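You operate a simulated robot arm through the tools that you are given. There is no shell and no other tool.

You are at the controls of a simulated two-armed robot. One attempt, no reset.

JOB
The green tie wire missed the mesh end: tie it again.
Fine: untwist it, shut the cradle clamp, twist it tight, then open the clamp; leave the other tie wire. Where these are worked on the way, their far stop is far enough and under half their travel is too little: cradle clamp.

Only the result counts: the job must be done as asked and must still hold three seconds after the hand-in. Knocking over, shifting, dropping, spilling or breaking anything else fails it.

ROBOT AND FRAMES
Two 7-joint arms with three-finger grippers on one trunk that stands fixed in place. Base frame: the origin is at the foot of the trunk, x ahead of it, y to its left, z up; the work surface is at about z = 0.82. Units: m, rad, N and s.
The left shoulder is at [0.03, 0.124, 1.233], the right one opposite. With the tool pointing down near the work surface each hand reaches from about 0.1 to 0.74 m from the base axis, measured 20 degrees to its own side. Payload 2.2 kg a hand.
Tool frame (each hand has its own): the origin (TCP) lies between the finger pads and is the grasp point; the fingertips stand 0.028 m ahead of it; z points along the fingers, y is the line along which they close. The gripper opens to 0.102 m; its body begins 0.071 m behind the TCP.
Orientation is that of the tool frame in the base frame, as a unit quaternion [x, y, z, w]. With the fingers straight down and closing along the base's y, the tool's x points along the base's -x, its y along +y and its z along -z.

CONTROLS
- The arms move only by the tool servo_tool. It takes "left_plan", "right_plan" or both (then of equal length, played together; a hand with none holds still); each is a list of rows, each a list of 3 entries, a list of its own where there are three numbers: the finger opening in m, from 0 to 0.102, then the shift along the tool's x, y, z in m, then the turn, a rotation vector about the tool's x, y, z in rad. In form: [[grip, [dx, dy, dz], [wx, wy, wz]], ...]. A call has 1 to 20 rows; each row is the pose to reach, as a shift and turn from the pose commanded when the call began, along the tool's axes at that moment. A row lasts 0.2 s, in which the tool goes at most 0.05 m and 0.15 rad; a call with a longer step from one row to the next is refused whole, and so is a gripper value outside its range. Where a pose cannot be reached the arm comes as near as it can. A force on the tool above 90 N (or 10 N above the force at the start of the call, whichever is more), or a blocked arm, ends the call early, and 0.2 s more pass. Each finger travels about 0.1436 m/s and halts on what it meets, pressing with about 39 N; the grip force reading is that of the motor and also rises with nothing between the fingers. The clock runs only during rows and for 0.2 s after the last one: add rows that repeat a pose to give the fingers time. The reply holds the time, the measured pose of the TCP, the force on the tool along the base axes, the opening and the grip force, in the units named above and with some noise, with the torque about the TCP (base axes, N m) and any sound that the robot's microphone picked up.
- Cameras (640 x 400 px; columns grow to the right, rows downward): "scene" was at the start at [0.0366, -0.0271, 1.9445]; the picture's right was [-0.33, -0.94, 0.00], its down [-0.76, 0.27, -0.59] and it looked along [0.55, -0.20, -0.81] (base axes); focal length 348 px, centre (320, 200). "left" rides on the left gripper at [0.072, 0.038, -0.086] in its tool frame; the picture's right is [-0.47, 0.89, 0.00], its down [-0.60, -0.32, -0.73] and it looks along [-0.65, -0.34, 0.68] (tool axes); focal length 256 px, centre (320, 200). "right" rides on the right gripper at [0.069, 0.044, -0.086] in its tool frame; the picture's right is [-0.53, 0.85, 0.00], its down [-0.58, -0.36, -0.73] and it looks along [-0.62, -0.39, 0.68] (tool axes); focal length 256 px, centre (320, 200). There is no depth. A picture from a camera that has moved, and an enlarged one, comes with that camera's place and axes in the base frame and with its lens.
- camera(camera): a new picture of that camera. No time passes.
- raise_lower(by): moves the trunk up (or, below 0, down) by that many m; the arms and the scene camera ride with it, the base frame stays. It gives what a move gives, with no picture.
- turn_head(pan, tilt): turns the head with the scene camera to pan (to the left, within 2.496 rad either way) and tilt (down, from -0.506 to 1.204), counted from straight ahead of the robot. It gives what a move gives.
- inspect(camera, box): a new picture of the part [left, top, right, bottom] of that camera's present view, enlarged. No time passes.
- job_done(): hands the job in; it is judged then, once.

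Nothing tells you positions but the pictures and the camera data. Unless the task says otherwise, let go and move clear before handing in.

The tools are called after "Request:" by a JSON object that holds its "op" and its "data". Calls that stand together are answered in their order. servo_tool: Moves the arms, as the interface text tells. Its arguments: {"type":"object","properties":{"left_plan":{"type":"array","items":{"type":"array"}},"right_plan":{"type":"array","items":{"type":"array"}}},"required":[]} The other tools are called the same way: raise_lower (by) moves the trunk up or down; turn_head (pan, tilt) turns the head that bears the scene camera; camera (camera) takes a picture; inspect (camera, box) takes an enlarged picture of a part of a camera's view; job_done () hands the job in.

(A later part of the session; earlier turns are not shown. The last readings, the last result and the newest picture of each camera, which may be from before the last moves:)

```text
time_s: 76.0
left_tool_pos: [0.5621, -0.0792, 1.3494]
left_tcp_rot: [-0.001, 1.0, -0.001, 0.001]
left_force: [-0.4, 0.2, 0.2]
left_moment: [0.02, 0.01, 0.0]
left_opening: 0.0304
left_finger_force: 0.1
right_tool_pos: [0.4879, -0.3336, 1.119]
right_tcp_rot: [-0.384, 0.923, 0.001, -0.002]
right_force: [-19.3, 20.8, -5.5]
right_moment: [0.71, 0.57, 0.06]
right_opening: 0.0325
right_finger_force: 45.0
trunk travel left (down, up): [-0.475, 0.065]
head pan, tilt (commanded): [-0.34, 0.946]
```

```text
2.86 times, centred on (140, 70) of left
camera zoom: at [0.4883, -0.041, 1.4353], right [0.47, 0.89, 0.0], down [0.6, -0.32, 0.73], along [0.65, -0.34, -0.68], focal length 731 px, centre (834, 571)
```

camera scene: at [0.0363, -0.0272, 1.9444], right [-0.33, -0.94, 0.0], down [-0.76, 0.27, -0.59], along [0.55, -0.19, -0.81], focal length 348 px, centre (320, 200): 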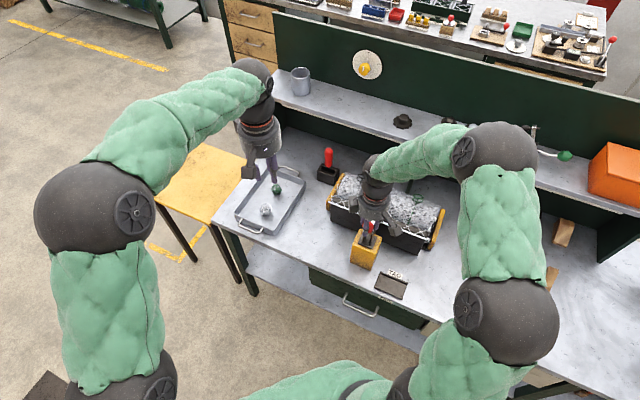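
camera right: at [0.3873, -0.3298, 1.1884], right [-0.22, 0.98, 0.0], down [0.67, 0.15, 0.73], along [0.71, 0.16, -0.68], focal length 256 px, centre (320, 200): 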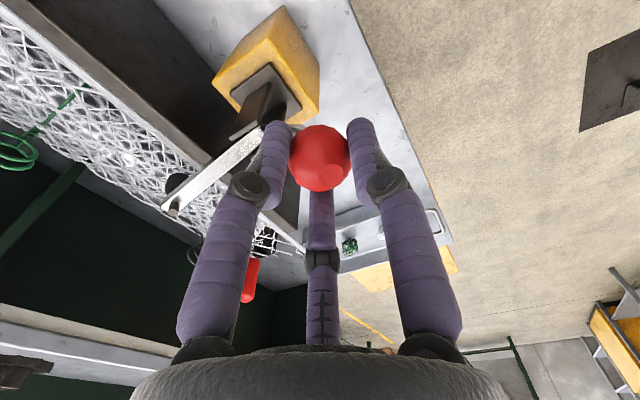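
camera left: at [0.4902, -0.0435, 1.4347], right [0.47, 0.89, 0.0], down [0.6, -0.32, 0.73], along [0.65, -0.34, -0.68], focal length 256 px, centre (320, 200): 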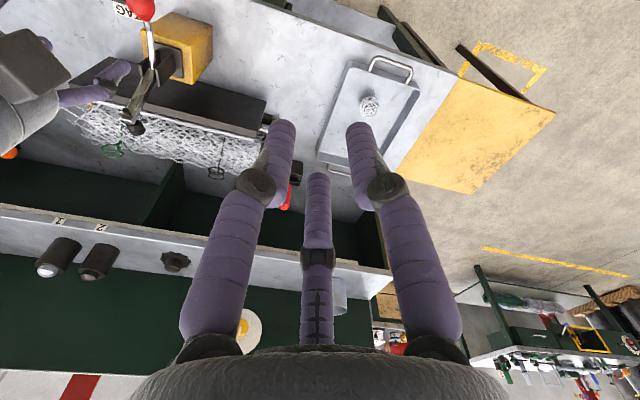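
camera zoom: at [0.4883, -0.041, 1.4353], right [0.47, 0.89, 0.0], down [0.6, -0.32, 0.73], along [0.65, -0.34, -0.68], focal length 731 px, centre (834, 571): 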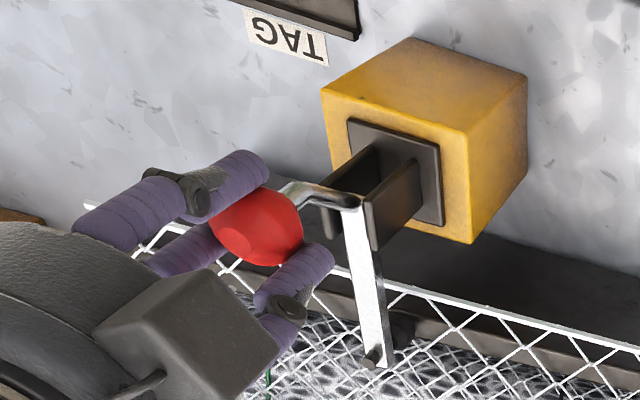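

Resistance is building in the closing direction. Let me look at the whole picture before pushing further.

Request:
{"op": "camera", "data": {"camera": "left"}}

Request:
{"op": "inspect", "data": {"camera": "scene", "box": [320, 160, 460, 280]}}

Request:
{"op": "camera", "data": {"camera": "right"}}

```text
taken
camera left: at [0.4883, -0.041, 1.4353], right [0.47, 0.89, 0.0], down [0.6, -0.32, 0.73], along [0.65, -0.34, -0.68], focal length 256 px, centre (320, 200)
```

left: 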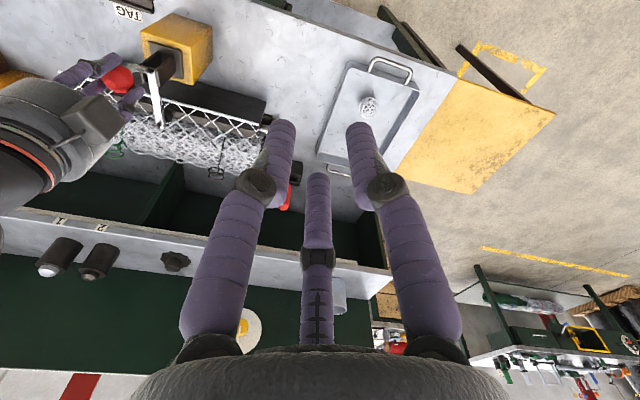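

```text
3.33 times, centred on (390, 220) of scene
camera zoom: at [0.0333, -0.0233, 1.9445], right [-0.33, -0.94, 0.0], down [-0.76, 0.27, -0.59], along [0.55, -0.2, -0.81], focal length 1159 px, centre (87, 133)
```

zoom: 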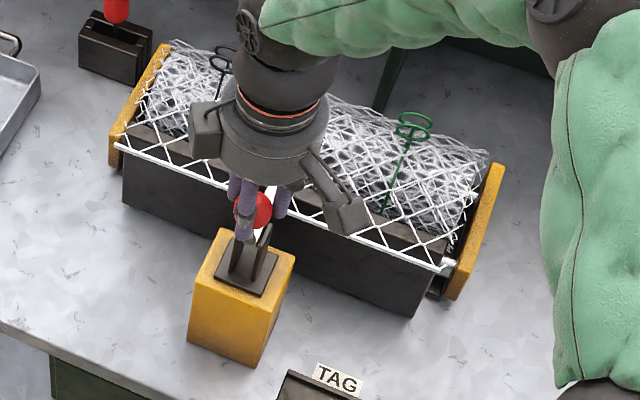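

```text
taken
camera right: at [0.4093, -0.3515, 1.206], right [-0.22, 0.97, 0.0], down [0.67, 0.15, 0.73], along [0.71, 0.16, -0.69], focal length 256 px, centre (320, 200)
```

right: 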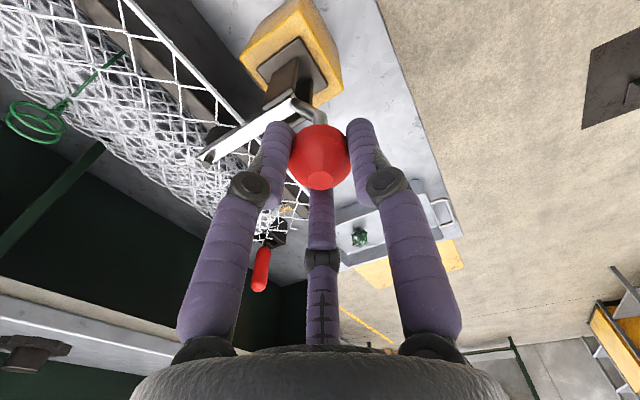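

The flap's white bar is now pressed down against the front plate, as intended. I'll keep pushing the handle toward its stop.

Request:
{"op": "servo_tool", "data": {"right_plan": [[0.02, [0, -0.006, -0.001], [0, 0, 0]], [0.02, [0, -0.012, -0.002], [0, 0, 0]], [0.02, [0, -0.018, -0.0025], [0, 0, 0]]]}}

Request:
{"op": "inspect", "data": {"camera": "left", "box": [60, 0, 220, 140]}}

```text
time_s: 76.8
left_tool_pos: [0.5588, -0.0739, 1.3515]
left_tcp_rot: [0.0, 1.0, -0.004, 0.002]
left_force: [0.9, -0.7, 0.8]
left_moment: [-0.01, -0.04, 0.03]
left_opening: 0.0298
left_finger_force: 0.0
right_tool_pos: [0.4887, -0.3331, 1.1191]
right_tcp_rot: [-0.385, 0.923, 0.01, -0.011]
right_force: [-47.9, 63.9, 7.1]
right_moment: [1.99, 0.52, -0.05]
right_opening: 0.0324
right_finger_force: 44.5
trunk travel left (down, up): [-0.475, 0.065]
head pan, tilt (commanded): [-0.34, 0.946]
```

```text
2.86 times, centred on (140, 70) of left
camera zoom: at [0.4842, -0.0348, 1.4373], right [0.47, 0.89, 0.0], down [0.6, -0.31, 0.74], along [0.65, -0.34, -0.68], focal length 731 px, centre (834, 571)
```

zoom: 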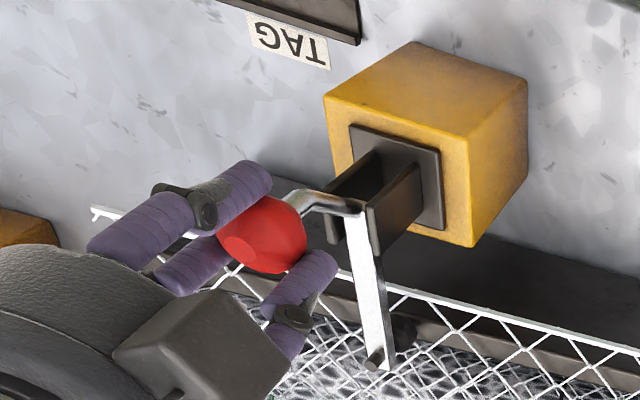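

The handle is firmly against its stop with the clamp shut. I'll relax the push and release the knob to see if it stays shut.

Request:
{"op": "servo_tool", "data": {"right_plan": [[0.02, [0, 0.008, 0], [0, 0, 0]], [0.02, [0, 0.018, 0.001], [0, 0, 0]], [0.02, [0, 0.021, 0.001], [0, 0, 0]], [0.04, [0, 0.021, 0.001], [0, 0, 0]], [0.06, [0, 0.021, 0.001], [0, 0, 0]], [0.08, [0, 0.021, 0.001], [0, 0, 0]], [0.08, [0, 0.021, 0.001], [0, 0, 0]]]}}

Request:
{"op": "inspect", "data": {"camera": "left", "box": [60, 0, 220, 140]}}

Request:
{"op": "camera", "data": {"camera": "right"}}

```text
time_s: 78.4
left_tool_pos: [0.5635, -0.0834, 1.348]
left_tcp_rot: [0.0, 1.0, 0.001, 0.0]
left_force: [0.7, -1.2, -1.1]
left_moment: [-0.01, 0.0, 0.01]
left_opening: 0.0301
left_finger_force: 0.1
right_tool_pos: [0.4906, -0.3357, 1.1208]
right_tcp_rot: [-0.382, 0.924, -0.001, 0.0]
right_force: [0.6, -0.1, -0.2]
right_moment: [0.0, -0.02, 0.02]
right_opening: 0.0799
right_finger_force: 0.1
trunk travel left (down, up): [-0.475, 0.065]
head pan, tilt (commanded): [-0.34, 0.946]
```

```text
2.86 times, centred on (140, 70) of left
camera zoom: at [0.4911, -0.0443, 1.4343], right [0.47, 0.89, 0.0], down [0.6, -0.32, 0.73], along [0.65, -0.34, -0.68], focal length 731 px, centre (834, 571)
```

zoom: 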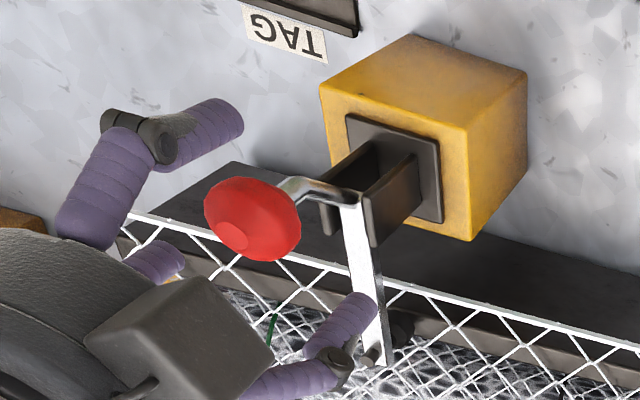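

```text
taken
camera right: at [0.4118, -0.3545, 1.2077], right [-0.22, 0.98, 0.0], down [0.66, 0.15, 0.73], along [0.71, 0.16, -0.68], focal length 256 px, centre (320, 200)
```

right: 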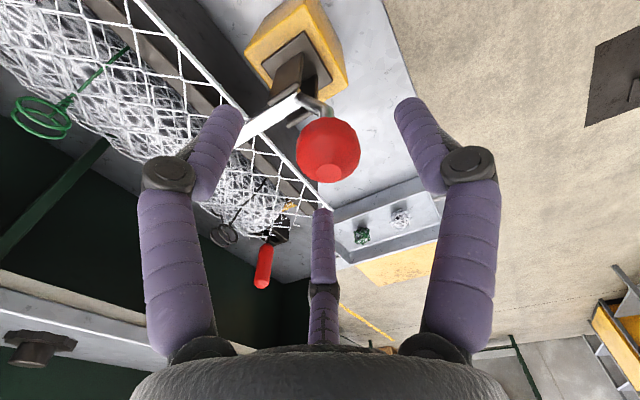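

The clamp stays shut on its own with the flap held down. Now I'll raise the right hand and go back over the tie, pre-rotating to a negative yaw so I can twist counter-clockwise.

Request:
{"op": "servo_tool", "data": {"right_plan": [[0.08, [0, 0, -0.045], [0, 0, 0]], [0.08, [0, 0, -0.09], [0, 0, 0]], [0.08, [0, 0, -0.11], [0, 0, 0.14]], [0.08, [0.0167, -0.0356, -0.11], [0, 0, 0.28]], [0.08, [0.0333, -0.0712, -0.11], [0, 0, 0.42]], [0.08, [0.05, -0.1068, -0.11], [0, 0, 0.56]], [0.08, [0.0667, -0.1425, -0.11], [0, 0, 0.7]], [0.07, [0.0833, -0.1781, -0.11], [0, 0, 0.84]], [0.06, [0.1, -0.2137, -0.11], [0, 0, 0.98]], [0.06, [0.1, -0.2137, -0.09], [0, 0, 1.12]], [0.06, [0.1, -0.2137, -0.07], [0, 0, 1.26]], [0.06, [0.1, -0.2137, -0.05], [0, 0, 1.4]], [0.06, [0.1, -0.2137, -0.03], [0, 0, 1.54]], [0.06, [0.1, -0.2137, -0.01], [0, 0, 1.68]], [0.06, [0.1, -0.2137, -0.01], [0, 0, 1.82]], [0.06, [0.1, -0.2137, -0.01], [0, 0, 1.96]], [0.06, [0.1, -0.2137, -0.01], [0, 0, 2.1]], [0.06, [0.1, -0.2137, -0.01], [0, 0, 2.24]], [0.06, [0.1, -0.2137, -0.01], [0, 0, 2.24]]]}}

Request:
{"op": "camera", "data": {"camera": "right"}}

Request:
{"op": "inspect", "data": {"camera": "scene", "box": [340, 150, 460, 270]}}

Request:
{"op": "inspect", "data": {"camera": "left", "box": [30, 20, 290, 220]}}

```text
time_s: 82.4
left_tool_pos: [0.5656, -0.0818, 1.3495]
left_tcp_rot: [0.0, 1.0, 0.001, 0.0]
left_force: [-0.2, 0.0, -0.1]
left_moment: [0.01, 0.02, 0.0]
left_opening: 0.0304
left_finger_force: 0.1
right_tool_pos: [0.5725, -0.5562, 1.1307]
right_tcp_rot: [0.665, 0.746, -0.001, 0.0]
right_force: [0.5, -0.2, -0.5]
right_moment: [-0.02, 0.01, -0.01]
right_opening: 0.0599
right_finger_force: 0.1
trunk travel left (down, up): [-0.475, 0.065]
head pan, tilt (commanded): [-0.34, 0.946]
```

```text
taken
camera right: at [0.6081, -0.4839, 1.2171], right [0.9, -0.43, 0.0], down [-0.3, -0.61, 0.73], along [-0.32, -0.66, -0.68], focal length 256 px, centre (320, 200)
```

right: 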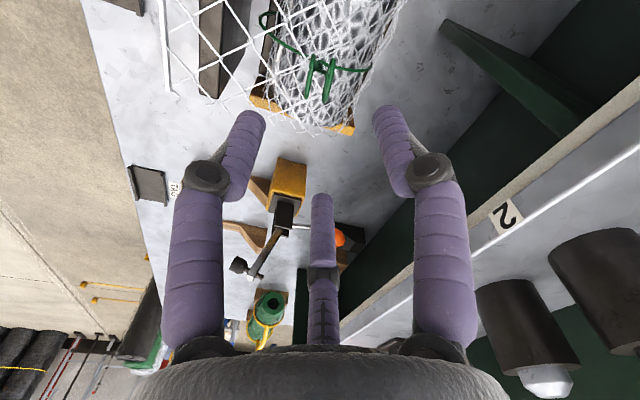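

```text
3.33 times, centred on (400, 210) of scene
camera zoom: at [0.0369, -0.0273, 1.9444], right [-0.33, -0.94, 0.0], down [-0.76, 0.27, -0.59], along [0.55, -0.19, -0.81], focal length 1159 px, centre (53, 167)
```

zoom: 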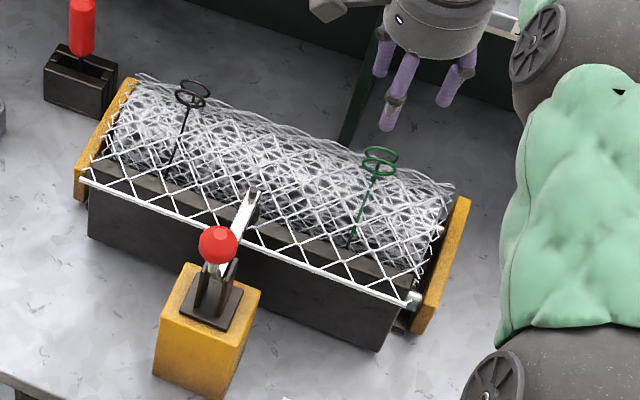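

```text
2.00 times, centred on (160, 120) of left
camera zoom: at [0.4911, -0.0441, 1.4343], right [0.47, 0.89, 0.0], down [0.6, -0.32, 0.73], along [0.65, -0.34, -0.68], focal length 512 px, centre (640, 360)
```

zoom: 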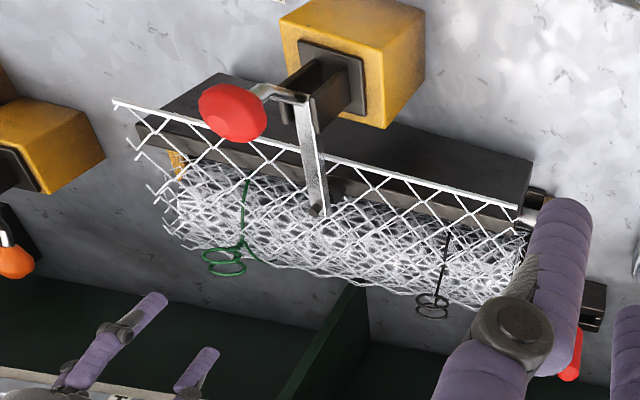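

The clamp is shut and the flap is pressed down (bar now at z≈0.965). I'll finish rotating to yaw −132° and check ring alignment.

Request:
{"op": "servo_tool", "data": {"right_plan": [[0.06, [0, 0, 0], [0, 0, 0.14]], [0.06, [0, 0, 0], [0, 0, 0.28]], [0.06, [0, 0, 0], [0, 0, 0.42]], [0.06, [0, 0, 0], [0, 0, 0.56]], [0.06, [0, 0, 0.015], [0, 0, 0.7]], [0.06, [0, 0, 0.03], [0, 0, 0.848]], [0.06, [0, 0, 0.04], [0, 0, 0.848]], [0.06, [0, 0, 0.04], [0, 0, 0.848]]]}}

Request:
{"op": "inspect", "data": {"camera": "right", "box": [270, 40, 380, 130]}}

Request:
{"op": "inspect", "data": {"camera": "scene", "box": [405, 186, 435, 216]}}

Request:
{"op": "inspect", "data": {"camera": "left", "box": [100, 130, 130, 155]}}

```text
time_s: 84.2
left_tool_pos: [0.5645, -0.0815, 1.3484]
left_tcp_rot: [0.0, 1.0, 0.0, 0.0]
left_force: [-0.5, -1.5, 0.0]
left_moment: [-0.05, 0.01, 0.0]
left_opening: 0.0299
left_finger_force: 0.1
right_tool_pos: [0.5716, -0.5584, 1.0912]
right_tcp_rot: [0.913, 0.408, 0.001, 0.001]
right_force: [-0.1, 0.8, -0.4]
right_moment: [0.02, -0.03, -0.01]
right_opening: 0.06
right_finger_force: 0.1
trunk travel left (down, up): [-0.475, 0.065]
head pan, tilt (commanded): [-0.34, 0.946]
```

```text
4.44 times, centred on (325, 85) of right
camera zoom: at [0.6505, -0.5364, 1.1783], right [0.27, -0.96, 0.0], down [-0.66, -0.18, 0.73], along [-0.7, -0.2, -0.68], focal length 1138 px, centre (298, 711)
```

zoom: 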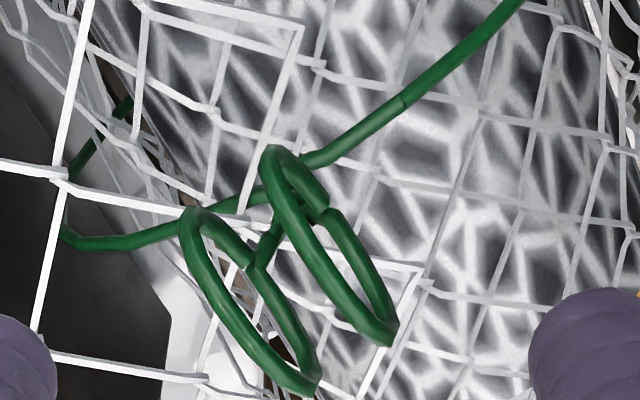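

```text
13.33 times, centred on (420, 201) of scene
camera zoom: at [0.0367, -0.0272, 1.9445], right [-0.33, -0.94, 0.0], down [-0.76, 0.27, -0.59], along [0.55, -0.2, -0.81], focal length 4637 px, centre (-1013, 187)
```

zoom: 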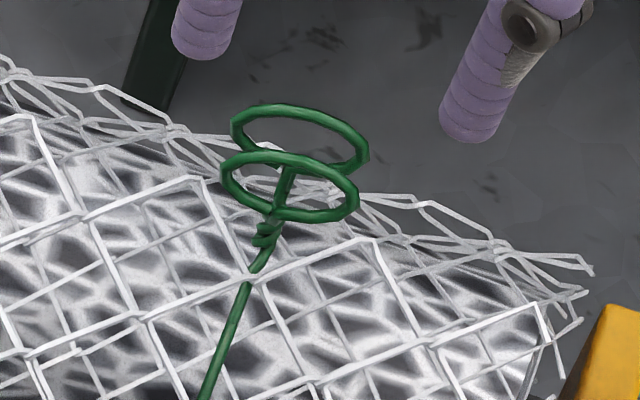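

```text
16.00 times, centred on (115, 142) of left
camera zoom: at [0.4909, -0.044, 1.4344], right [0.47, 0.89, 0.0], down [0.6, -0.32, 0.73], along [0.65, -0.34, -0.68], focal length 4096 px, centre (3600, 1120)
```

zoom: 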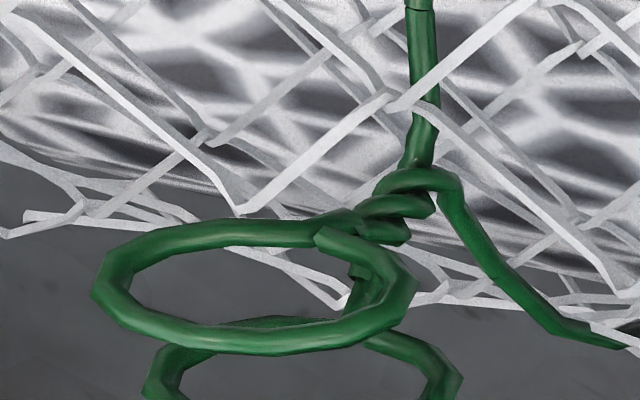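

The rings are aligned within a few degrees of the grip and centred. Descending and gripping.

Request:
{"op": "servo_tool", "data": {"right_plan": [[0.06, [0, 0, 0.02], [0, 0, 0]], [0.06, [0, 0, 0.04], [0, 0, 0]], [0.06, [0, 0, 0.06], [0, 0, 0]], [0.06, [0, 0, 0.069], [0, 0, 0]], [0.06, [0, 0, 0.069], [0, 0, 0]], [0.045, [0, 0, 0.069], [0, 0, 0]], [0.03, [0, 0, 0.069], [0, 0, 0]], [0.015, [0, 0, 0.069], [0, 0, 0]], [0.015, [0, 0, 0.069], [0, 0, 0]], [0.015, [0, 0, 0.069], [0, 0, 0]]]}}

Request:
{"op": "camera", "data": {"camera": "right"}}

```text
time_s: 86.4
left_tool_pos: [0.5634, -0.0828, 1.349]
left_tcp_rot: [0.0, 1.0, 0.0, 0.001]
left_force: [-0.3, -0.4, 0.2]
left_moment: [-0.05, 0.01, 0.0]
left_opening: 0.0297
left_finger_force: 0.0
right_tool_pos: [0.5716, -0.5587, 1.0221]
right_tcp_rot: [0.913, 0.408, 0.001, 0.001]
right_force: [-2.8, -2.2, 0.7]
right_moment: [0.0, 0.14, 0.0]
right_opening: 0.0392
right_finger_force: 17.8
trunk travel left (down, up): [-0.475, 0.065]
head pan, tilt (commanded): [-0.34, 0.946]
```

```text
taken
camera right: at [0.65, -0.5358, 1.1085], right [0.27, -0.96, 0.0], down [-0.66, -0.18, 0.73], along [-0.7, -0.2, -0.68], focal length 256 px, centre (320, 200)
```

right: 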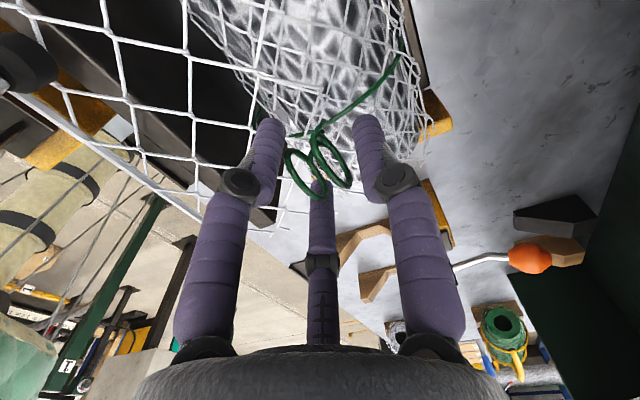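

Gripped at 0.039. Now I'll twist counter-clockwise, checking along the way.

Request:
{"op": "servo_tool", "data": {"right_plan": [[0.015, [0, 0, 0], [0, 0, 0.0]], [0.015, [0, 0, 0], [0, 0, -0.13]], [0.015, [0, 0, 0], [0, 0, -0.26]], [0.015, [0, 0, 0], [0, 0, -0.39]], [0.015, [0, 0, 0], [0, 0, -0.52]], [0.015, [0, 0, 0], [0, 0, -0.65]], [0.015, [0, 0, 0], [0, 0, -0.78]], [0.015, [0, 0, 0], [0, 0, -0.91]], [0.015, [0, 0, 0], [0, 0, -1.04]]]}}

Request:
{"op": "camera", "data": {"camera": "right"}}

```text
time_s: 88.4
left_tool_pos: [0.5634, -0.0818, 1.3494]
left_tcp_rot: [0.0, 1.0, 0.0, 0.0]
left_force: [-0.1, 0.4, -0.3]
left_moment: [-0.01, -0.04, 0.03]
left_opening: 0.03
left_finger_force: 0.1
right_tool_pos: [0.5709, -0.5572, 1.0229]
right_tcp_rot: [0.588, 0.809, -0.001, 0.001]
right_force: [-4.8, -2.5, 1.6]
right_moment: [-0.01, 0.4, 0.01]
right_opening: 0.0392
right_finger_force: 18.9
trunk travel left (down, up): [-0.475, 0.065]
head pan, tilt (commanded): [-0.34, 0.946]
```

```text
taken
camera right: at [0.592, -0.4789, 1.1084], right [0.97, -0.25, 0.0], down [-0.17, -0.66, 0.73], along [-0.18, -0.71, -0.68], focal length 256 px, centre (320, 200)
```

right: 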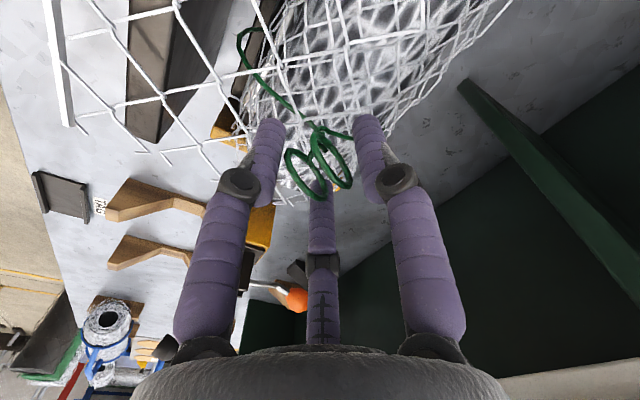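

The rings turn with the hand. Continuing counter-clockwise.

Request:
{"op": "servo_tool", "data": {"right_plan": [[0.015, [0, 0, 0], [0, 0, -0.14]], [0.015, [0, 0, 0], [0, 0, -0.28]], [0.015, [0, 0, 0], [0, 0, -0.42]], [0.015, [0, 0, 0], [0, 0, -0.56]], [0.015, [0, 0, 0], [0, 0, -0.7]], [0.015, [0, 0, 0], [0, 0, -0.84]], [0.015, [0, 0, 0], [0, 0, -0.98]], [0.015, [0, 0, 0], [0, 0, -1.12]], [0.015, [0, 0, 0], [0, 0, -1.26]], [0.015, [0, 0, 0], [0, 0, -1.4]], [0.015, [0, 0, 0], [0, 0, -1.54]], [0.015, [0, 0, 0], [0, 0, -1.68]]]}}

Request:
{"op": "camera", "data": {"camera": "right"}}

Request:
{"op": "inspect", "data": {"camera": "scene", "box": [405, 186, 435, 216]}}

```text
time_s: 91.0
left_tool_pos: [0.5629, -0.0831, 1.3486]
left_tcp_rot: [0.0, 1.0, 0.001, 0.001]
left_force: [0.5, -0.2, -0.4]
left_moment: [0.02, 0.01, 0.0]
left_opening: 0.0301
left_finger_force: 0.0
right_tool_pos: [0.5707, -0.5568, 1.0229]
right_tcp_rot: [-0.208, 0.978, -0.001, 0.0]
right_force: [-5.3, -1.0, -3.9]
right_moment: [-0.27, -0.06, 0.01]
right_opening: 0.0391
right_finger_force: 17.7
trunk travel left (down, up): [-0.475, 0.065]
head pan, tilt (commanded): [-0.34, 0.946]
```

```text
taken
camera right: at [0.4908, -0.5462, 1.1085], right [0.14, 0.99, 0.0], down [0.68, -0.1, 0.73], along [0.72, -0.1, -0.68], focal length 256 px, centre (320, 200)
```

right: 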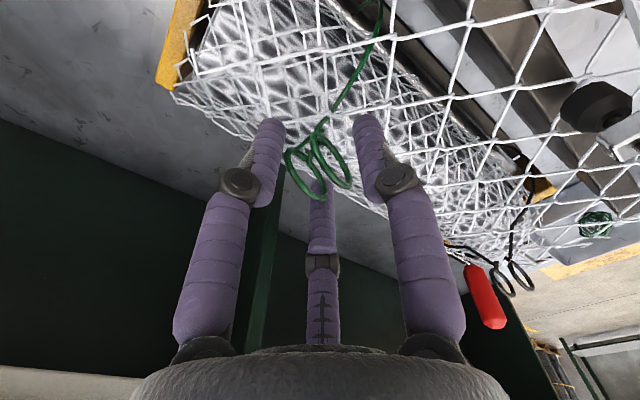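

```text
13.33 times, centred on (420, 201) of scene
camera zoom: at [0.0363, -0.0277, 1.9444], right [-0.33, -0.94, 0.0], down [-0.76, 0.27, -0.59], along [0.55, -0.19, -0.81], focal length 4637 px, centre (-1013, 187)
```

zoom: 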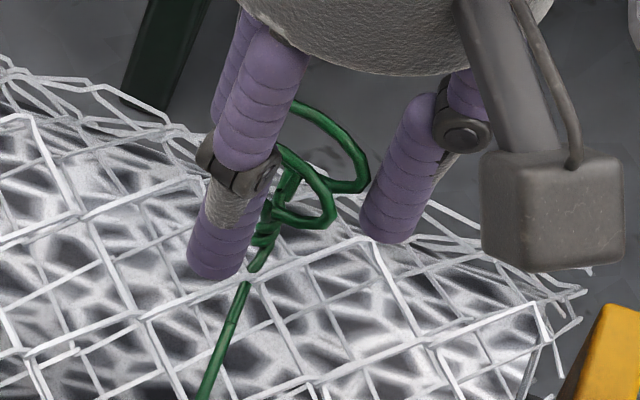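

Rotated about 156° so far with the rings still locked in the grip. Continuing to about +128°.

Request:
{"op": "servo_tool", "data": {"right_plan": [[0.015, [0, 0, 0], [0, 0, -0.14]], [0.015, [0, 0, 0], [0, 0, -0.28]], [0.015, [0, 0, 0], [0, 0, -0.42]], [0.015, [0, 0, 0], [0, 0, -0.56]], [0.015, [0, 0, 0], [0, 0, -0.7]], [0.015, [0, 0, 0], [0, 0, -0.84]], [0.015, [0, 0, 0], [0, 0, -0.98]], [0.015, [0, 0, 0], [0, 0, -1.12]], [0.015, [0, 0, 0], [0, 0, -1.26]], [0.015, [0, 0, 0], [0, 0, -1.4]], [0.015, [0, 0, 0], [0, 0, -1.54]], [0.015, [0, 0, 0], [0, 0, -1.68]], [0.015, [0, 0, 0], [0, 0, -1.8]]]}}

Request:
{"op": "camera", "data": {"camera": "right"}}

```text
time_s: 93.8
left_tool_pos: [0.5624, -0.0833, 1.3485]
left_tcp_rot: [0.0, 1.0, 0.0, 0.0]
left_force: [-0.2, -1.2, -0.5]
left_moment: [0.02, -0.03, 0.01]
left_opening: 0.0299
left_finger_force: 0.1
right_tool_pos: [0.5706, -0.5573, 1.0218]
right_tcp_rot: [0.896, -0.444, 0.0, 0.0]
right_force: [-8.1, -0.3, -7.2]
right_moment: [-0.13, 0.3, 0.0]
right_opening: 0.0391
right_finger_force: 17.8
trunk travel left (down, up): [-0.475, 0.065]
head pan, tilt (commanded): [-0.34, 0.946]
```

```text
taken
camera right: at [0.5785, -0.6393, 1.1085], right [-1.0, -0.09, 0.0], down [-0.06, 0.68, 0.73], along [-0.06, 0.73, -0.68], focal length 256 px, centre (320, 200)
```

right: 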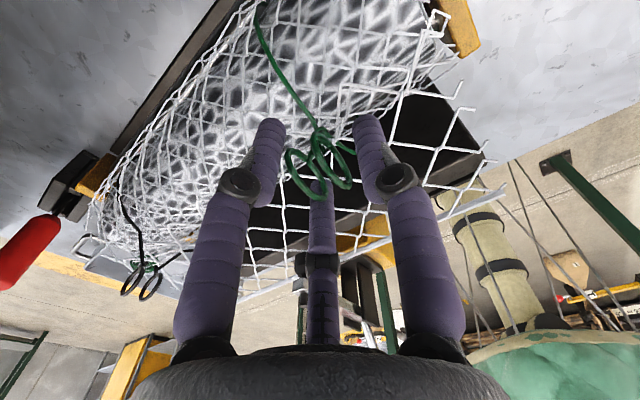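

About 260° twisted back. I'll release, lift, rewind the wrist and regrasp for the final tightening.

Request:
{"op": "servo_tool", "data": {"right_plan": [[0.03, [0, 0, 0], [0, 0, 0]], [0.05, [0, 0, 0], [0, 0, 0]], [0.06, [0, 0, 0], [0, 0, 0]], [0.06, [0, 0, -0.03], [0, 0, 0]], [0.06, [0, 0, -0.065], [0, 0, 0]], [0.06, [0, 0, -0.065], [0, 0, 0.14]], [0.06, [0, 0, -0.065], [0, 0, 0.28]], [0.06, [0, 0, -0.065], [0, 0, 0.42]], [0.06, [0, 0, -0.065], [0, 0, 0.56]], [0.06, [0, 0, -0.065], [0, 0, 0.7]], [0.06, [0, 0, -0.065], [0, 0, 0.84]], [0.06, [0, 0, -0.065], [0, 0, 0.98]], [0.06, [0, 0, -0.065], [0, 0, 1.12]], [0.06, [0, 0, -0.065], [0, 0, 1.26]], [0.06, [0, 0, -0.065], [0, 0, 1.4]], [0.06, [0, 0, -0.065], [0, 0, 1.54]], [0.06, [0, 0, -0.065], [0, 0, 1.68]], [0.06, [0, 0, -0.065], [0, 0, 1.82]], [0.06, [0, 0, -0.065], [0, 0, 1.96]], [0.06, [0, 0, -0.065], [0, 0, 2.1]]]}}

Request:
{"op": "servo_tool", "data": {"right_plan": [[0.06, [0, 0, 0], [0, 0, 0.14]], [0.06, [0, 0, 0], [0, 0, 0.28]], [0.06, [0, 0, 0], [0, 0, 0.42]], [0.06, [0, 0, 0], [0, 0, 0.56]], [0.06, [0, 0, 0], [0, 0, 0.7]], [0.06, [0, 0, 0], [0, 0, 0.84]], [0.06, [0, 0, 0], [0, 0, 0.97]], [0.06, [0, 0, 0], [0, 0, 0.97]]]}}

Request:
{"op": "inspect", "data": {"camera": "right", "box": [270, 40, 380, 130]}}

Request:
{"op": "inspect", "data": {"camera": "scene", "box": [405, 186, 435, 216]}}

Request:
{"op": "inspect", "data": {"camera": "left", "box": [30, 20, 290, 220]}}

```text
time_s: 98.0
left_tool_pos: [0.5641, -0.0823, 1.3489]
left_tcp_rot: [0.0, 1.0, 0.0, -0.001]
left_force: [0.0, 0.1, 0.1]
left_moment: [0.02, 0.01, 0.0]
left_opening: 0.03
left_finger_force: 0.0
right_tool_pos: [0.5718, -0.558, 1.0885]
right_tcp_rot: [-0.057, 0.998, -0.001, 0.0]
right_force: [0.1, 1.1, 0.8]
right_moment: [0.0, 0.02, 0.01]
right_opening: 0.0597
right_finger_force: 0.0
trunk travel left (down, up): [-0.475, 0.065]
head pan, tilt (commanded): [-0.34, 0.946]
```

```text
time_s: 99.8
left_tool_pos: [0.5635, -0.0833, 1.3488]
left_tcp_rot: [-0.001, 1.0, 0.001, -0.001]
left_force: [-0.8, 0.6, 0.4]
left_moment: [0.02, 0.0, 0.0]
left_opening: 0.0301
left_finger_force: 0.0
right_tool_pos: [0.5718, -0.5573, 1.0866]
right_tcp_rot: [0.414, 0.91, 0.0, 0.001]
right_force: [0.6, 0.4, 0.8]
right_moment: [0.04, 0.0, -0.03]
right_opening: 0.06
right_finger_force: 0.1
trunk travel left (down, up): [-0.475, 0.065]
head pan, tilt (commanded): [-0.34, 0.946]
```

```text
4.44 times, centred on (325, 85) of right
camera zoom: at [0.5598, -0.4769, 1.1736], right [0.99, 0.15, 0.0], down [0.1, -0.67, 0.73], along [0.11, -0.72, -0.68], focal length 1138 px, centre (298, 711)
```

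zoom: 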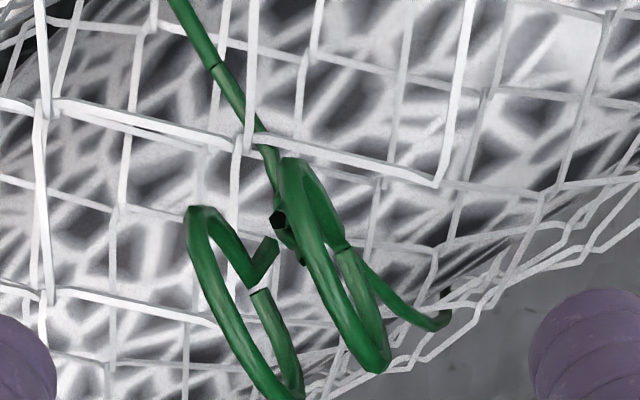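

```text
13.33 times, centred on (420, 201) of scene
camera zoom: at [0.0367, -0.0272, 1.9445], right [-0.33, -0.94, 0.0], down [-0.76, 0.27, -0.59], along [0.55, -0.2, -0.81], focal length 4637 px, centre (-1013, 187)
```

zoom: 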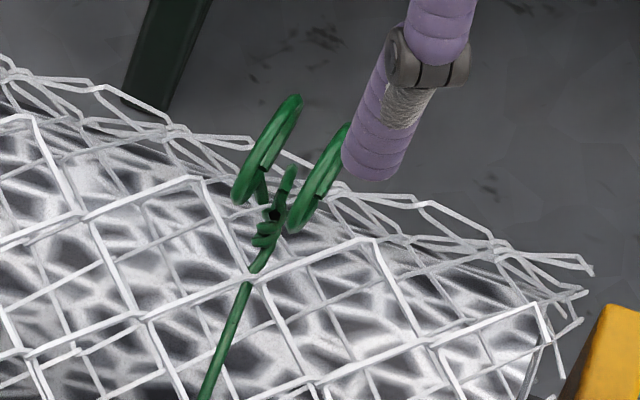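

```text
2.00 times, centred on (160, 120) of left
camera zoom: at [0.4909, -0.044, 1.4344], right [0.47, 0.89, 0.0], down [0.6, -0.32, 0.73], along [0.65, -0.34, -0.68], focal length 512 px, centre (640, 360)
```

zoom: 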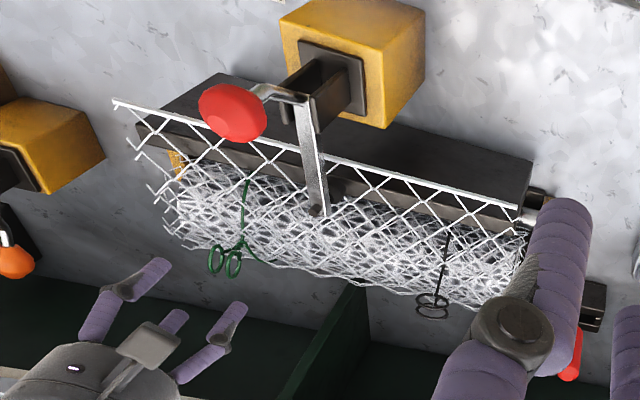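

Rings are aligned for the grip at yaw −49°. Descending, gripping and tightening.

Request:
{"op": "servo_tool", "data": {"right_plan": [[0.06, [0, 0, 0.02], [0, 0, 0]], [0.06, [0, 0, 0.04], [0, 0, 0]], [0.06, [0, 0, 0.06], [0, 0, 0]], [0.06, [0, 0, 0.065], [0, 0, 0]], [0.06, [0, 0, 0.065], [0, 0, 0]], [0.045, [0, 0, 0.065], [0, 0, 0]], [0.03, [0, 0, 0.065], [0, 0, 0]], [0.015, [0, 0, 0.065], [0, 0, 0]], [0.015, [0, 0, 0.065], [0, 0, 0]], [0.015, [0, 0, 0.065], [0, 0, 0]]]}}

Request:
{"op": "servo_tool", "data": {"right_plan": [[0.015, [0, 0, 0], [0, 0, -0.13]], [0.015, [0, 0, 0], [0, 0, -0.26]], [0.015, [0, 0, 0], [0, 0, -0.39]], [0.015, [0, 0, 0], [0, 0, -0.52]], [0.015, [0, 0, 0], [0, 0, -0.65]], [0.015, [0, 0, 0], [0, 0, -0.78]]]}}

Request:
{"op": "camera", "data": {"camera": "right"}}

```text
time_s: 102.0
left_tool_pos: [0.564, -0.081, 1.3491]
left_tcp_rot: [0.0, 1.0, 0.0, 0.0]
left_force: [-0.6, 0.1, 0.4]
left_moment: [0.0, 0.0, -0.07]
left_opening: 0.0302
left_finger_force: 0.1
right_tool_pos: [0.5708, -0.5555, 1.0223]
right_tcp_rot: [0.413, 0.911, -0.001, -0.001]
right_force: [-6.5, 3.8, -2.9]
right_moment: [0.13, 0.19, 0.0]
right_opening: 0.0393
right_finger_force: 18.1
trunk travel left (down, up): [-0.475, 0.065]
head pan, tilt (commanded): [-0.34, 0.946]
```

```text
time_s: 103.4
left_tool_pos: [0.5632, -0.0823, 1.349]
left_tcp_rot: [0.0, 1.0, 0.0, 0.0]
left_force: [1.2, 0.3, 0.6]
left_moment: [-0.03, 0.01, 0.0]
left_opening: 0.0299
left_finger_force: 0.0
right_tool_pos: [0.5703, -0.5556, 1.0214]
right_tcp_rot: [0.035, 0.999, -0.001, 0.0]
right_force: [-8.3, 5.1, -5.4]
right_moment: [0.18, 0.1, 0.0]
right_opening: 0.0396
right_finger_force: 18.2
trunk travel left (down, up): [-0.475, 0.065]
head pan, tilt (commanded): [-0.34, 0.946]
```

```text
taken
camera right: at [0.5054, -0.5086, 1.1083], right [0.59, 0.81, 0.0], down [0.55, -0.4, 0.73], along [0.59, -0.43, -0.68], focal length 256 px, centre (320, 200)
```

right: 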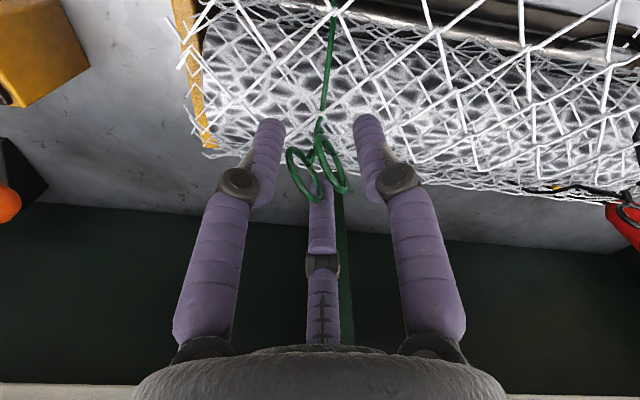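

Nearly back to the original ring angle, with no stop yet. I'll continue in smaller steps and look for resistance.

Request:
{"op": "servo_tool", "data": {"right_plan": [[0.015, [0, 0, 0], [0, 0, -0.1]], [0.015, [0, 0, 0], [0, 0, -0.2]], [0.015, [0, 0, 0], [0, 0, -0.3]], [0.015, [0, 0, 0], [0, 0, -0.4]]]}}

Request:
{"op": "camera", "data": {"camera": "right"}}

```text
time_s: 104.4
left_tool_pos: [0.5627, -0.0824, 1.3487]
left_tcp_rot: [0.0, 1.0, 0.0, 0.001]
left_force: [0.0, -0.1, 0.6]
left_moment: [0.0, -0.02, 0.0]
left_opening: 0.0302
left_finger_force: 0.1
right_tool_pos: [0.571, -0.5557, 1.0212]
right_tcp_rot: [-0.164, 0.986, 0.0, -0.001]
right_force: [-10.7, 8.0, -7.9]
right_moment: [0.13, 0.26, -0.02]
right_opening: 0.0392
right_finger_force: 18.7
trunk travel left (down, up): [-0.475, 0.065]
head pan, tilt (commanded): [-0.34, 0.946]
```

```text
taken
camera right: at [0.4915, -0.5383, 1.1085], right [0.23, 0.97, 0.0], down [0.66, -0.16, 0.73], along [0.71, -0.17, -0.68], focal length 256 px, centre (320, 200)
```

right: 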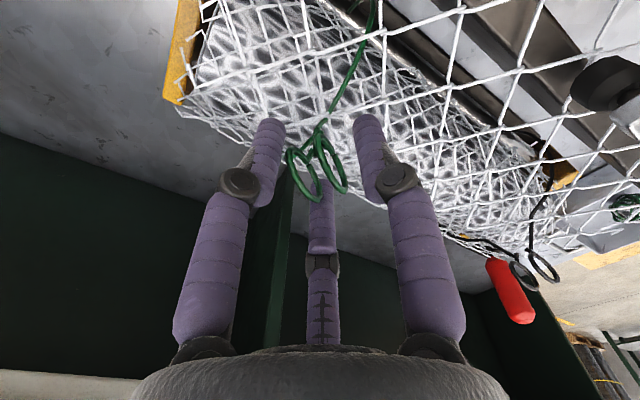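

No stop yet, so I'll continue tightening counter-clockwise in steps until there is a firm stop.

Request:
{"op": "servo_tool", "data": {"right_plan": [[0.015, [0, 0, 0], [0, 0, -0.12]], [0.015, [0, 0, 0], [0, 0, -0.24]], [0.015, [0, 0, 0], [0, 0, -0.36]], [0.015, [0, 0, 0], [0, 0, -0.48]], [0.015, [0, 0, 0], [0, 0, -0.6]], [0.015, [0, 0, 0], [0, 0, -0.72]], [0.015, [0, 0, 0], [0, 0, -0.84]]]}}

Request:
{"op": "camera", "data": {"camera": "right"}}

Request:
{"op": "inspect", "data": {"camera": "left", "box": [100, 125, 130, 155]}}

```text
time_s: 106.0
left_tool_pos: [0.5625, -0.0823, 1.3483]
left_tcp_rot: [0.0, 1.0, -0.001, 0.001]
left_force: [-0.3, 0.4, -0.2]
left_moment: [0.0, 0.01, -0.04]
left_opening: 0.0301
left_finger_force: 0.3
right_tool_pos: [0.5708, -0.5572, 1.0222]
right_tcp_rot: [-0.553, 0.833, 0.001, -0.001]
right_force: [-17.3, 4.7, -11.8]
right_moment: [0.25, 0.61, -0.04]
right_opening: 0.0394
right_finger_force: 18.1
trunk travel left (down, up): [-0.475, 0.065]
head pan, tilt (commanded): [-0.34, 0.946]
```

```text
taken
camera right: at [0.5035, -0.6047, 1.1085], right [-0.57, 0.82, 0.0], down [0.56, 0.39, 0.73], along [0.6, 0.42, -0.68], focal length 256 px, centre (320, 200)
```

right: 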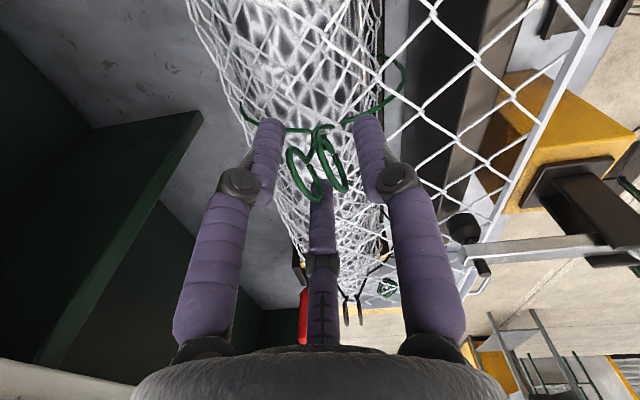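

```text
13.33 times, centred on (115, 140) of left
camera zoom: at [0.4897, -0.0444, 1.4348], right [0.47, 0.89, 0.0], down [0.6, -0.32, 0.73], along [0.65, -0.34, -0.68], focal length 3413 px, centre (3053, 1000)
```

zoom: 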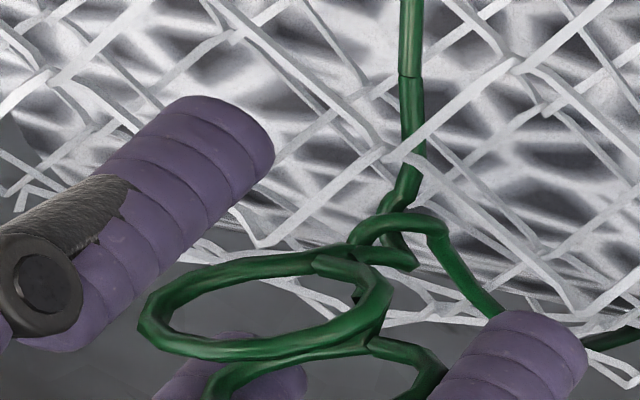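

The twist looks different now, so I need to inspect it closely before going on.

Request:
{"op": "inspect", "data": {"camera": "left", "box": [108, 130, 132, 150]}}

Request:
{"op": "inspect", "data": {"camera": "right", "box": [290, 105, 350, 150]}}

Request:
{"op": "inspect", "data": {"camera": "right", "box": [200, 40, 420, 220]}}

Request:
{"op": "inspect", "data": {"camera": "scene", "box": [405, 186, 435, 216]}}

```text
16.00 times, centred on (120, 140) of left
camera zoom: at [0.4897, -0.0444, 1.4348], right [0.47, 0.89, 0.0], down [0.6, -0.32, 0.73], along [0.65, -0.34, -0.68], focal length 4096 px, centre (3520, 1160)
```

zoom: 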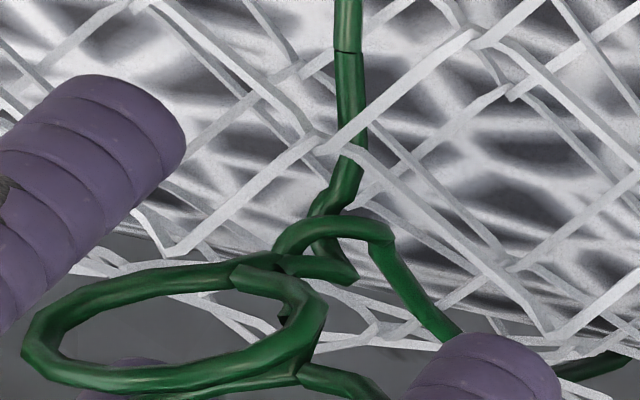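

```text
8.89 times, centred on (320, 128) of right
camera zoom: at [0.5035, -0.6047, 1.1085], right [-0.57, 0.82, 0.0], down [0.56, 0.39, 0.73], along [0.6, 0.42, -0.68], focal length 2276 px, centre (320, 844)
```

zoom: 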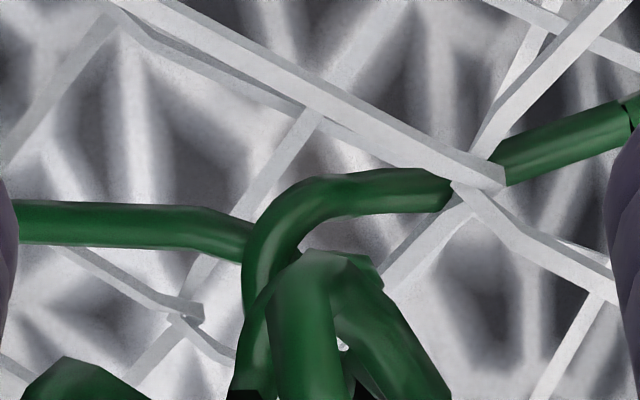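

```text
2.22 times, centred on (310, 130) of right
camera zoom: at [0.5035, -0.6047, 1.1085], right [-0.57, 0.82, 0.0], down [0.56, 0.39, 0.73], along [0.6, 0.42, -0.68], focal length 569 px, centre (342, 356)
```

zoom: 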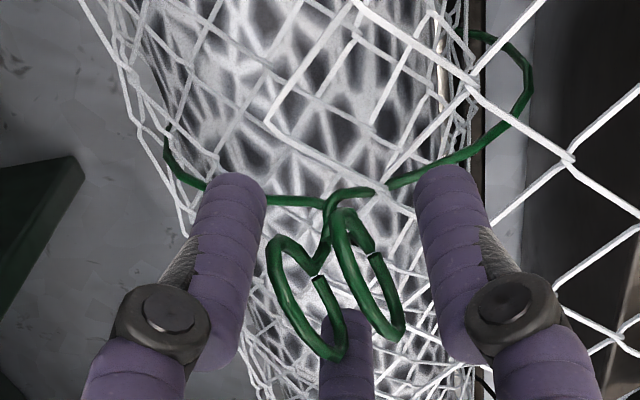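

```text
13.33 times, centred on (420, 201) of scene
camera zoom: at [0.0351, -0.0276, 1.9445], right [-0.33, -0.94, 0.0], down [-0.76, 0.27, -0.59], along [0.55, -0.19, -0.81], focal length 4637 px, centre (-1013, 187)
```

zoom: 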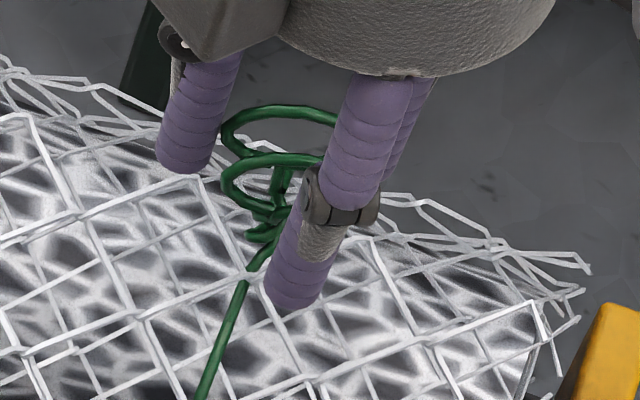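

The twist seems to show fewer crossings now. I'll release, back off to the reference viewpoint, and compare it carefully with the earlier pictures.

Request:
{"op": "servo_tool", "data": {"right_plan": [[0.03, [0, 0, 0], [0, 0, 0]], [0.05, [0, 0, 0], [0, 0, 0]], [0.06, [0, 0, 0], [0, 0, 0]], [0.06, [0, 0, -0.03], [0, 0, 0]], [0.06, [0, 0, -0.065], [0, 0, 0]], [0.07, [0, 0, -0.105], [0, 0, 0]], [0.07, [0, 0, -0.105], [0, 0, 0]]]}}

```text
time_s: 107.6
left_tool_pos: [0.5642, -0.0833, 1.3483]
left_tcp_rot: [-0.001, 1.0, 0.0, 0.0]
left_force: [0.5, -0.1, 0.2]
left_moment: [0.0, 0.03, 0.01]
left_opening: 0.0298
left_finger_force: 0.1
right_tool_pos: [0.5714, -0.558, 1.1263]
right_tcp_rot: [-0.551, 0.835, -0.001, 0.0]
right_force: [-0.2, -0.1, 0.0]
right_moment: [0.03, -0.01, -0.01]
right_opening: 0.0699
right_finger_force: 0.0
trunk travel left (down, up): [-0.475, 0.065]
head pan, tilt (commanded): [-0.34, 0.946]
```

Request:
{"op": "servo_tool", "data": {"right_plan": [[0.08, [0.0256, 0.0274, 0], [0, 0, 0.095]], [0.09, [0.0512, 0.0549, 0], [0, 0, 0.19]], [0.102, [0.0767, 0.0823, 0], [0, 0, 0.286]], [0.102, [0.1023, 0.1097, 0], [0, 0, 0.382]], [0.102, [0.1023, 0.1097, 0], [0, 0, 0.382]]]}}

Request:
{"op": "inspect", "data": {"camera": "right", "box": [318, 180, 352, 202]}}

Request:
{"op": "inspect", "data": {"camera": "right", "box": [310, 165, 370, 225]}}

Request:
{"op": "inspect", "data": {"camera": "right", "box": [240, 60, 480, 300]}}

Request:
{"op": "inspect", "data": {"camera": "left", "box": [104, 140, 124, 154]}}

Request:
{"op": "inspect", "data": {"camera": "scene", "box": [415, 196, 425, 206]}}

```text
time_s: 108.8
left_tool_pos: [0.5656, -0.0819, 1.3463]
left_tcp_rot: [-0.001, 1.0, 0.0, -0.002]
left_force: [0.1, 0.3, 0.1]
left_moment: [0.0, 0.03, 0.0]
left_opening: 0.0299
left_finger_force: 0.2
right_tool_pos: [0.433, -0.6087, 1.1272]
right_tcp_rot: [-0.383, 0.924, -0.001, -0.001]
right_force: [0.2, -0.3, -0.9]
right_moment: [0.05, 0.03, -0.02]
right_opening: 0.1019
right_finger_force: 0.1
trunk travel left (down, up): [-0.475, 0.065]
head pan, tilt (commanded): [-0.34, 0.946]
```

```text
16.00 times, centred on (335, 191) of right
camera zoom: at [0.3531, -0.6266, 1.2142], right [-0.22, 0.98, 0.0], down [0.67, 0.15, 0.73], along [0.71, 0.16, -0.68], focal length 4096 px, centre (80, 344)
```

zoom: 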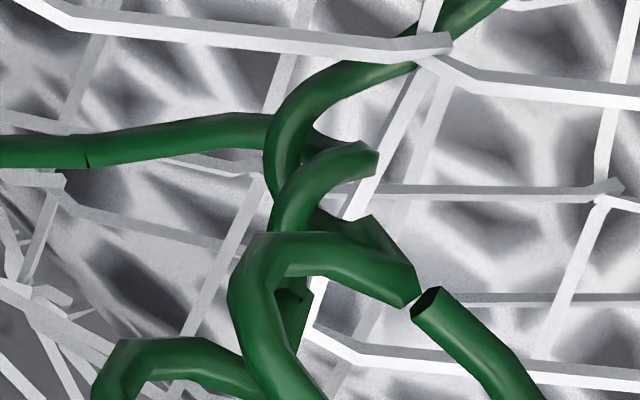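

```text
6.67 times, centred on (340, 195) of right
camera zoom: at [0.3531, -0.6266, 1.2142], right [-0.22, 0.98, 0.0], down [0.67, 0.15, 0.73], along [0.71, 0.16, -0.68], focal length 1707 px, centre (187, 233)
```

zoom: 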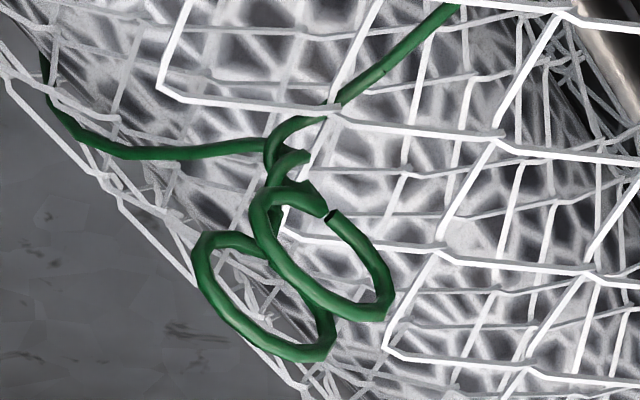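

```text
1.67 times, centred on (360, 180) of right
camera zoom: at [0.3531, -0.6266, 1.2142], right [-0.22, 0.98, 0.0], down [0.67, 0.15, 0.73], along [0.71, 0.16, -0.68], focal length 427 px, centre (253, 233)
```

zoom: 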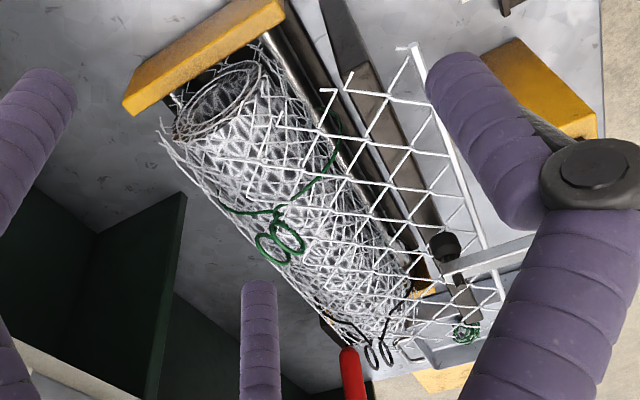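

```text
16.00 times, centred on (114, 147) of left
camera zoom: at [0.4921, -0.0437, 1.4339], right [0.47, 0.89, 0.0], down [0.6, -0.32, 0.73], along [0.65, -0.34, -0.68], focal length 4096 px, centre (3616, 1048)
```

zoom: 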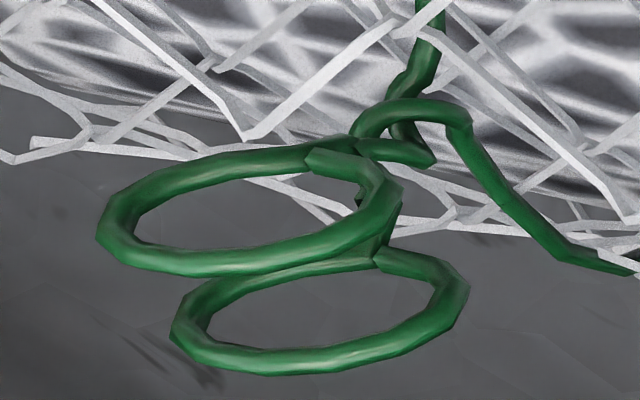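

```text
16.00 times, centred on (420, 201) of scene
camera zoom: at [0.0383, -0.0269, 1.9444], right [-0.33, -0.94, 0.0], down [-0.77, 0.27, -0.58], along [0.55, -0.2, -0.81], focal length 5564 px, centre (-1280, 184)
```

zoom: 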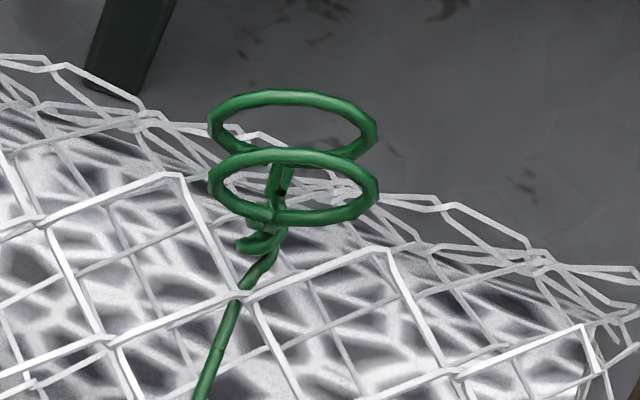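

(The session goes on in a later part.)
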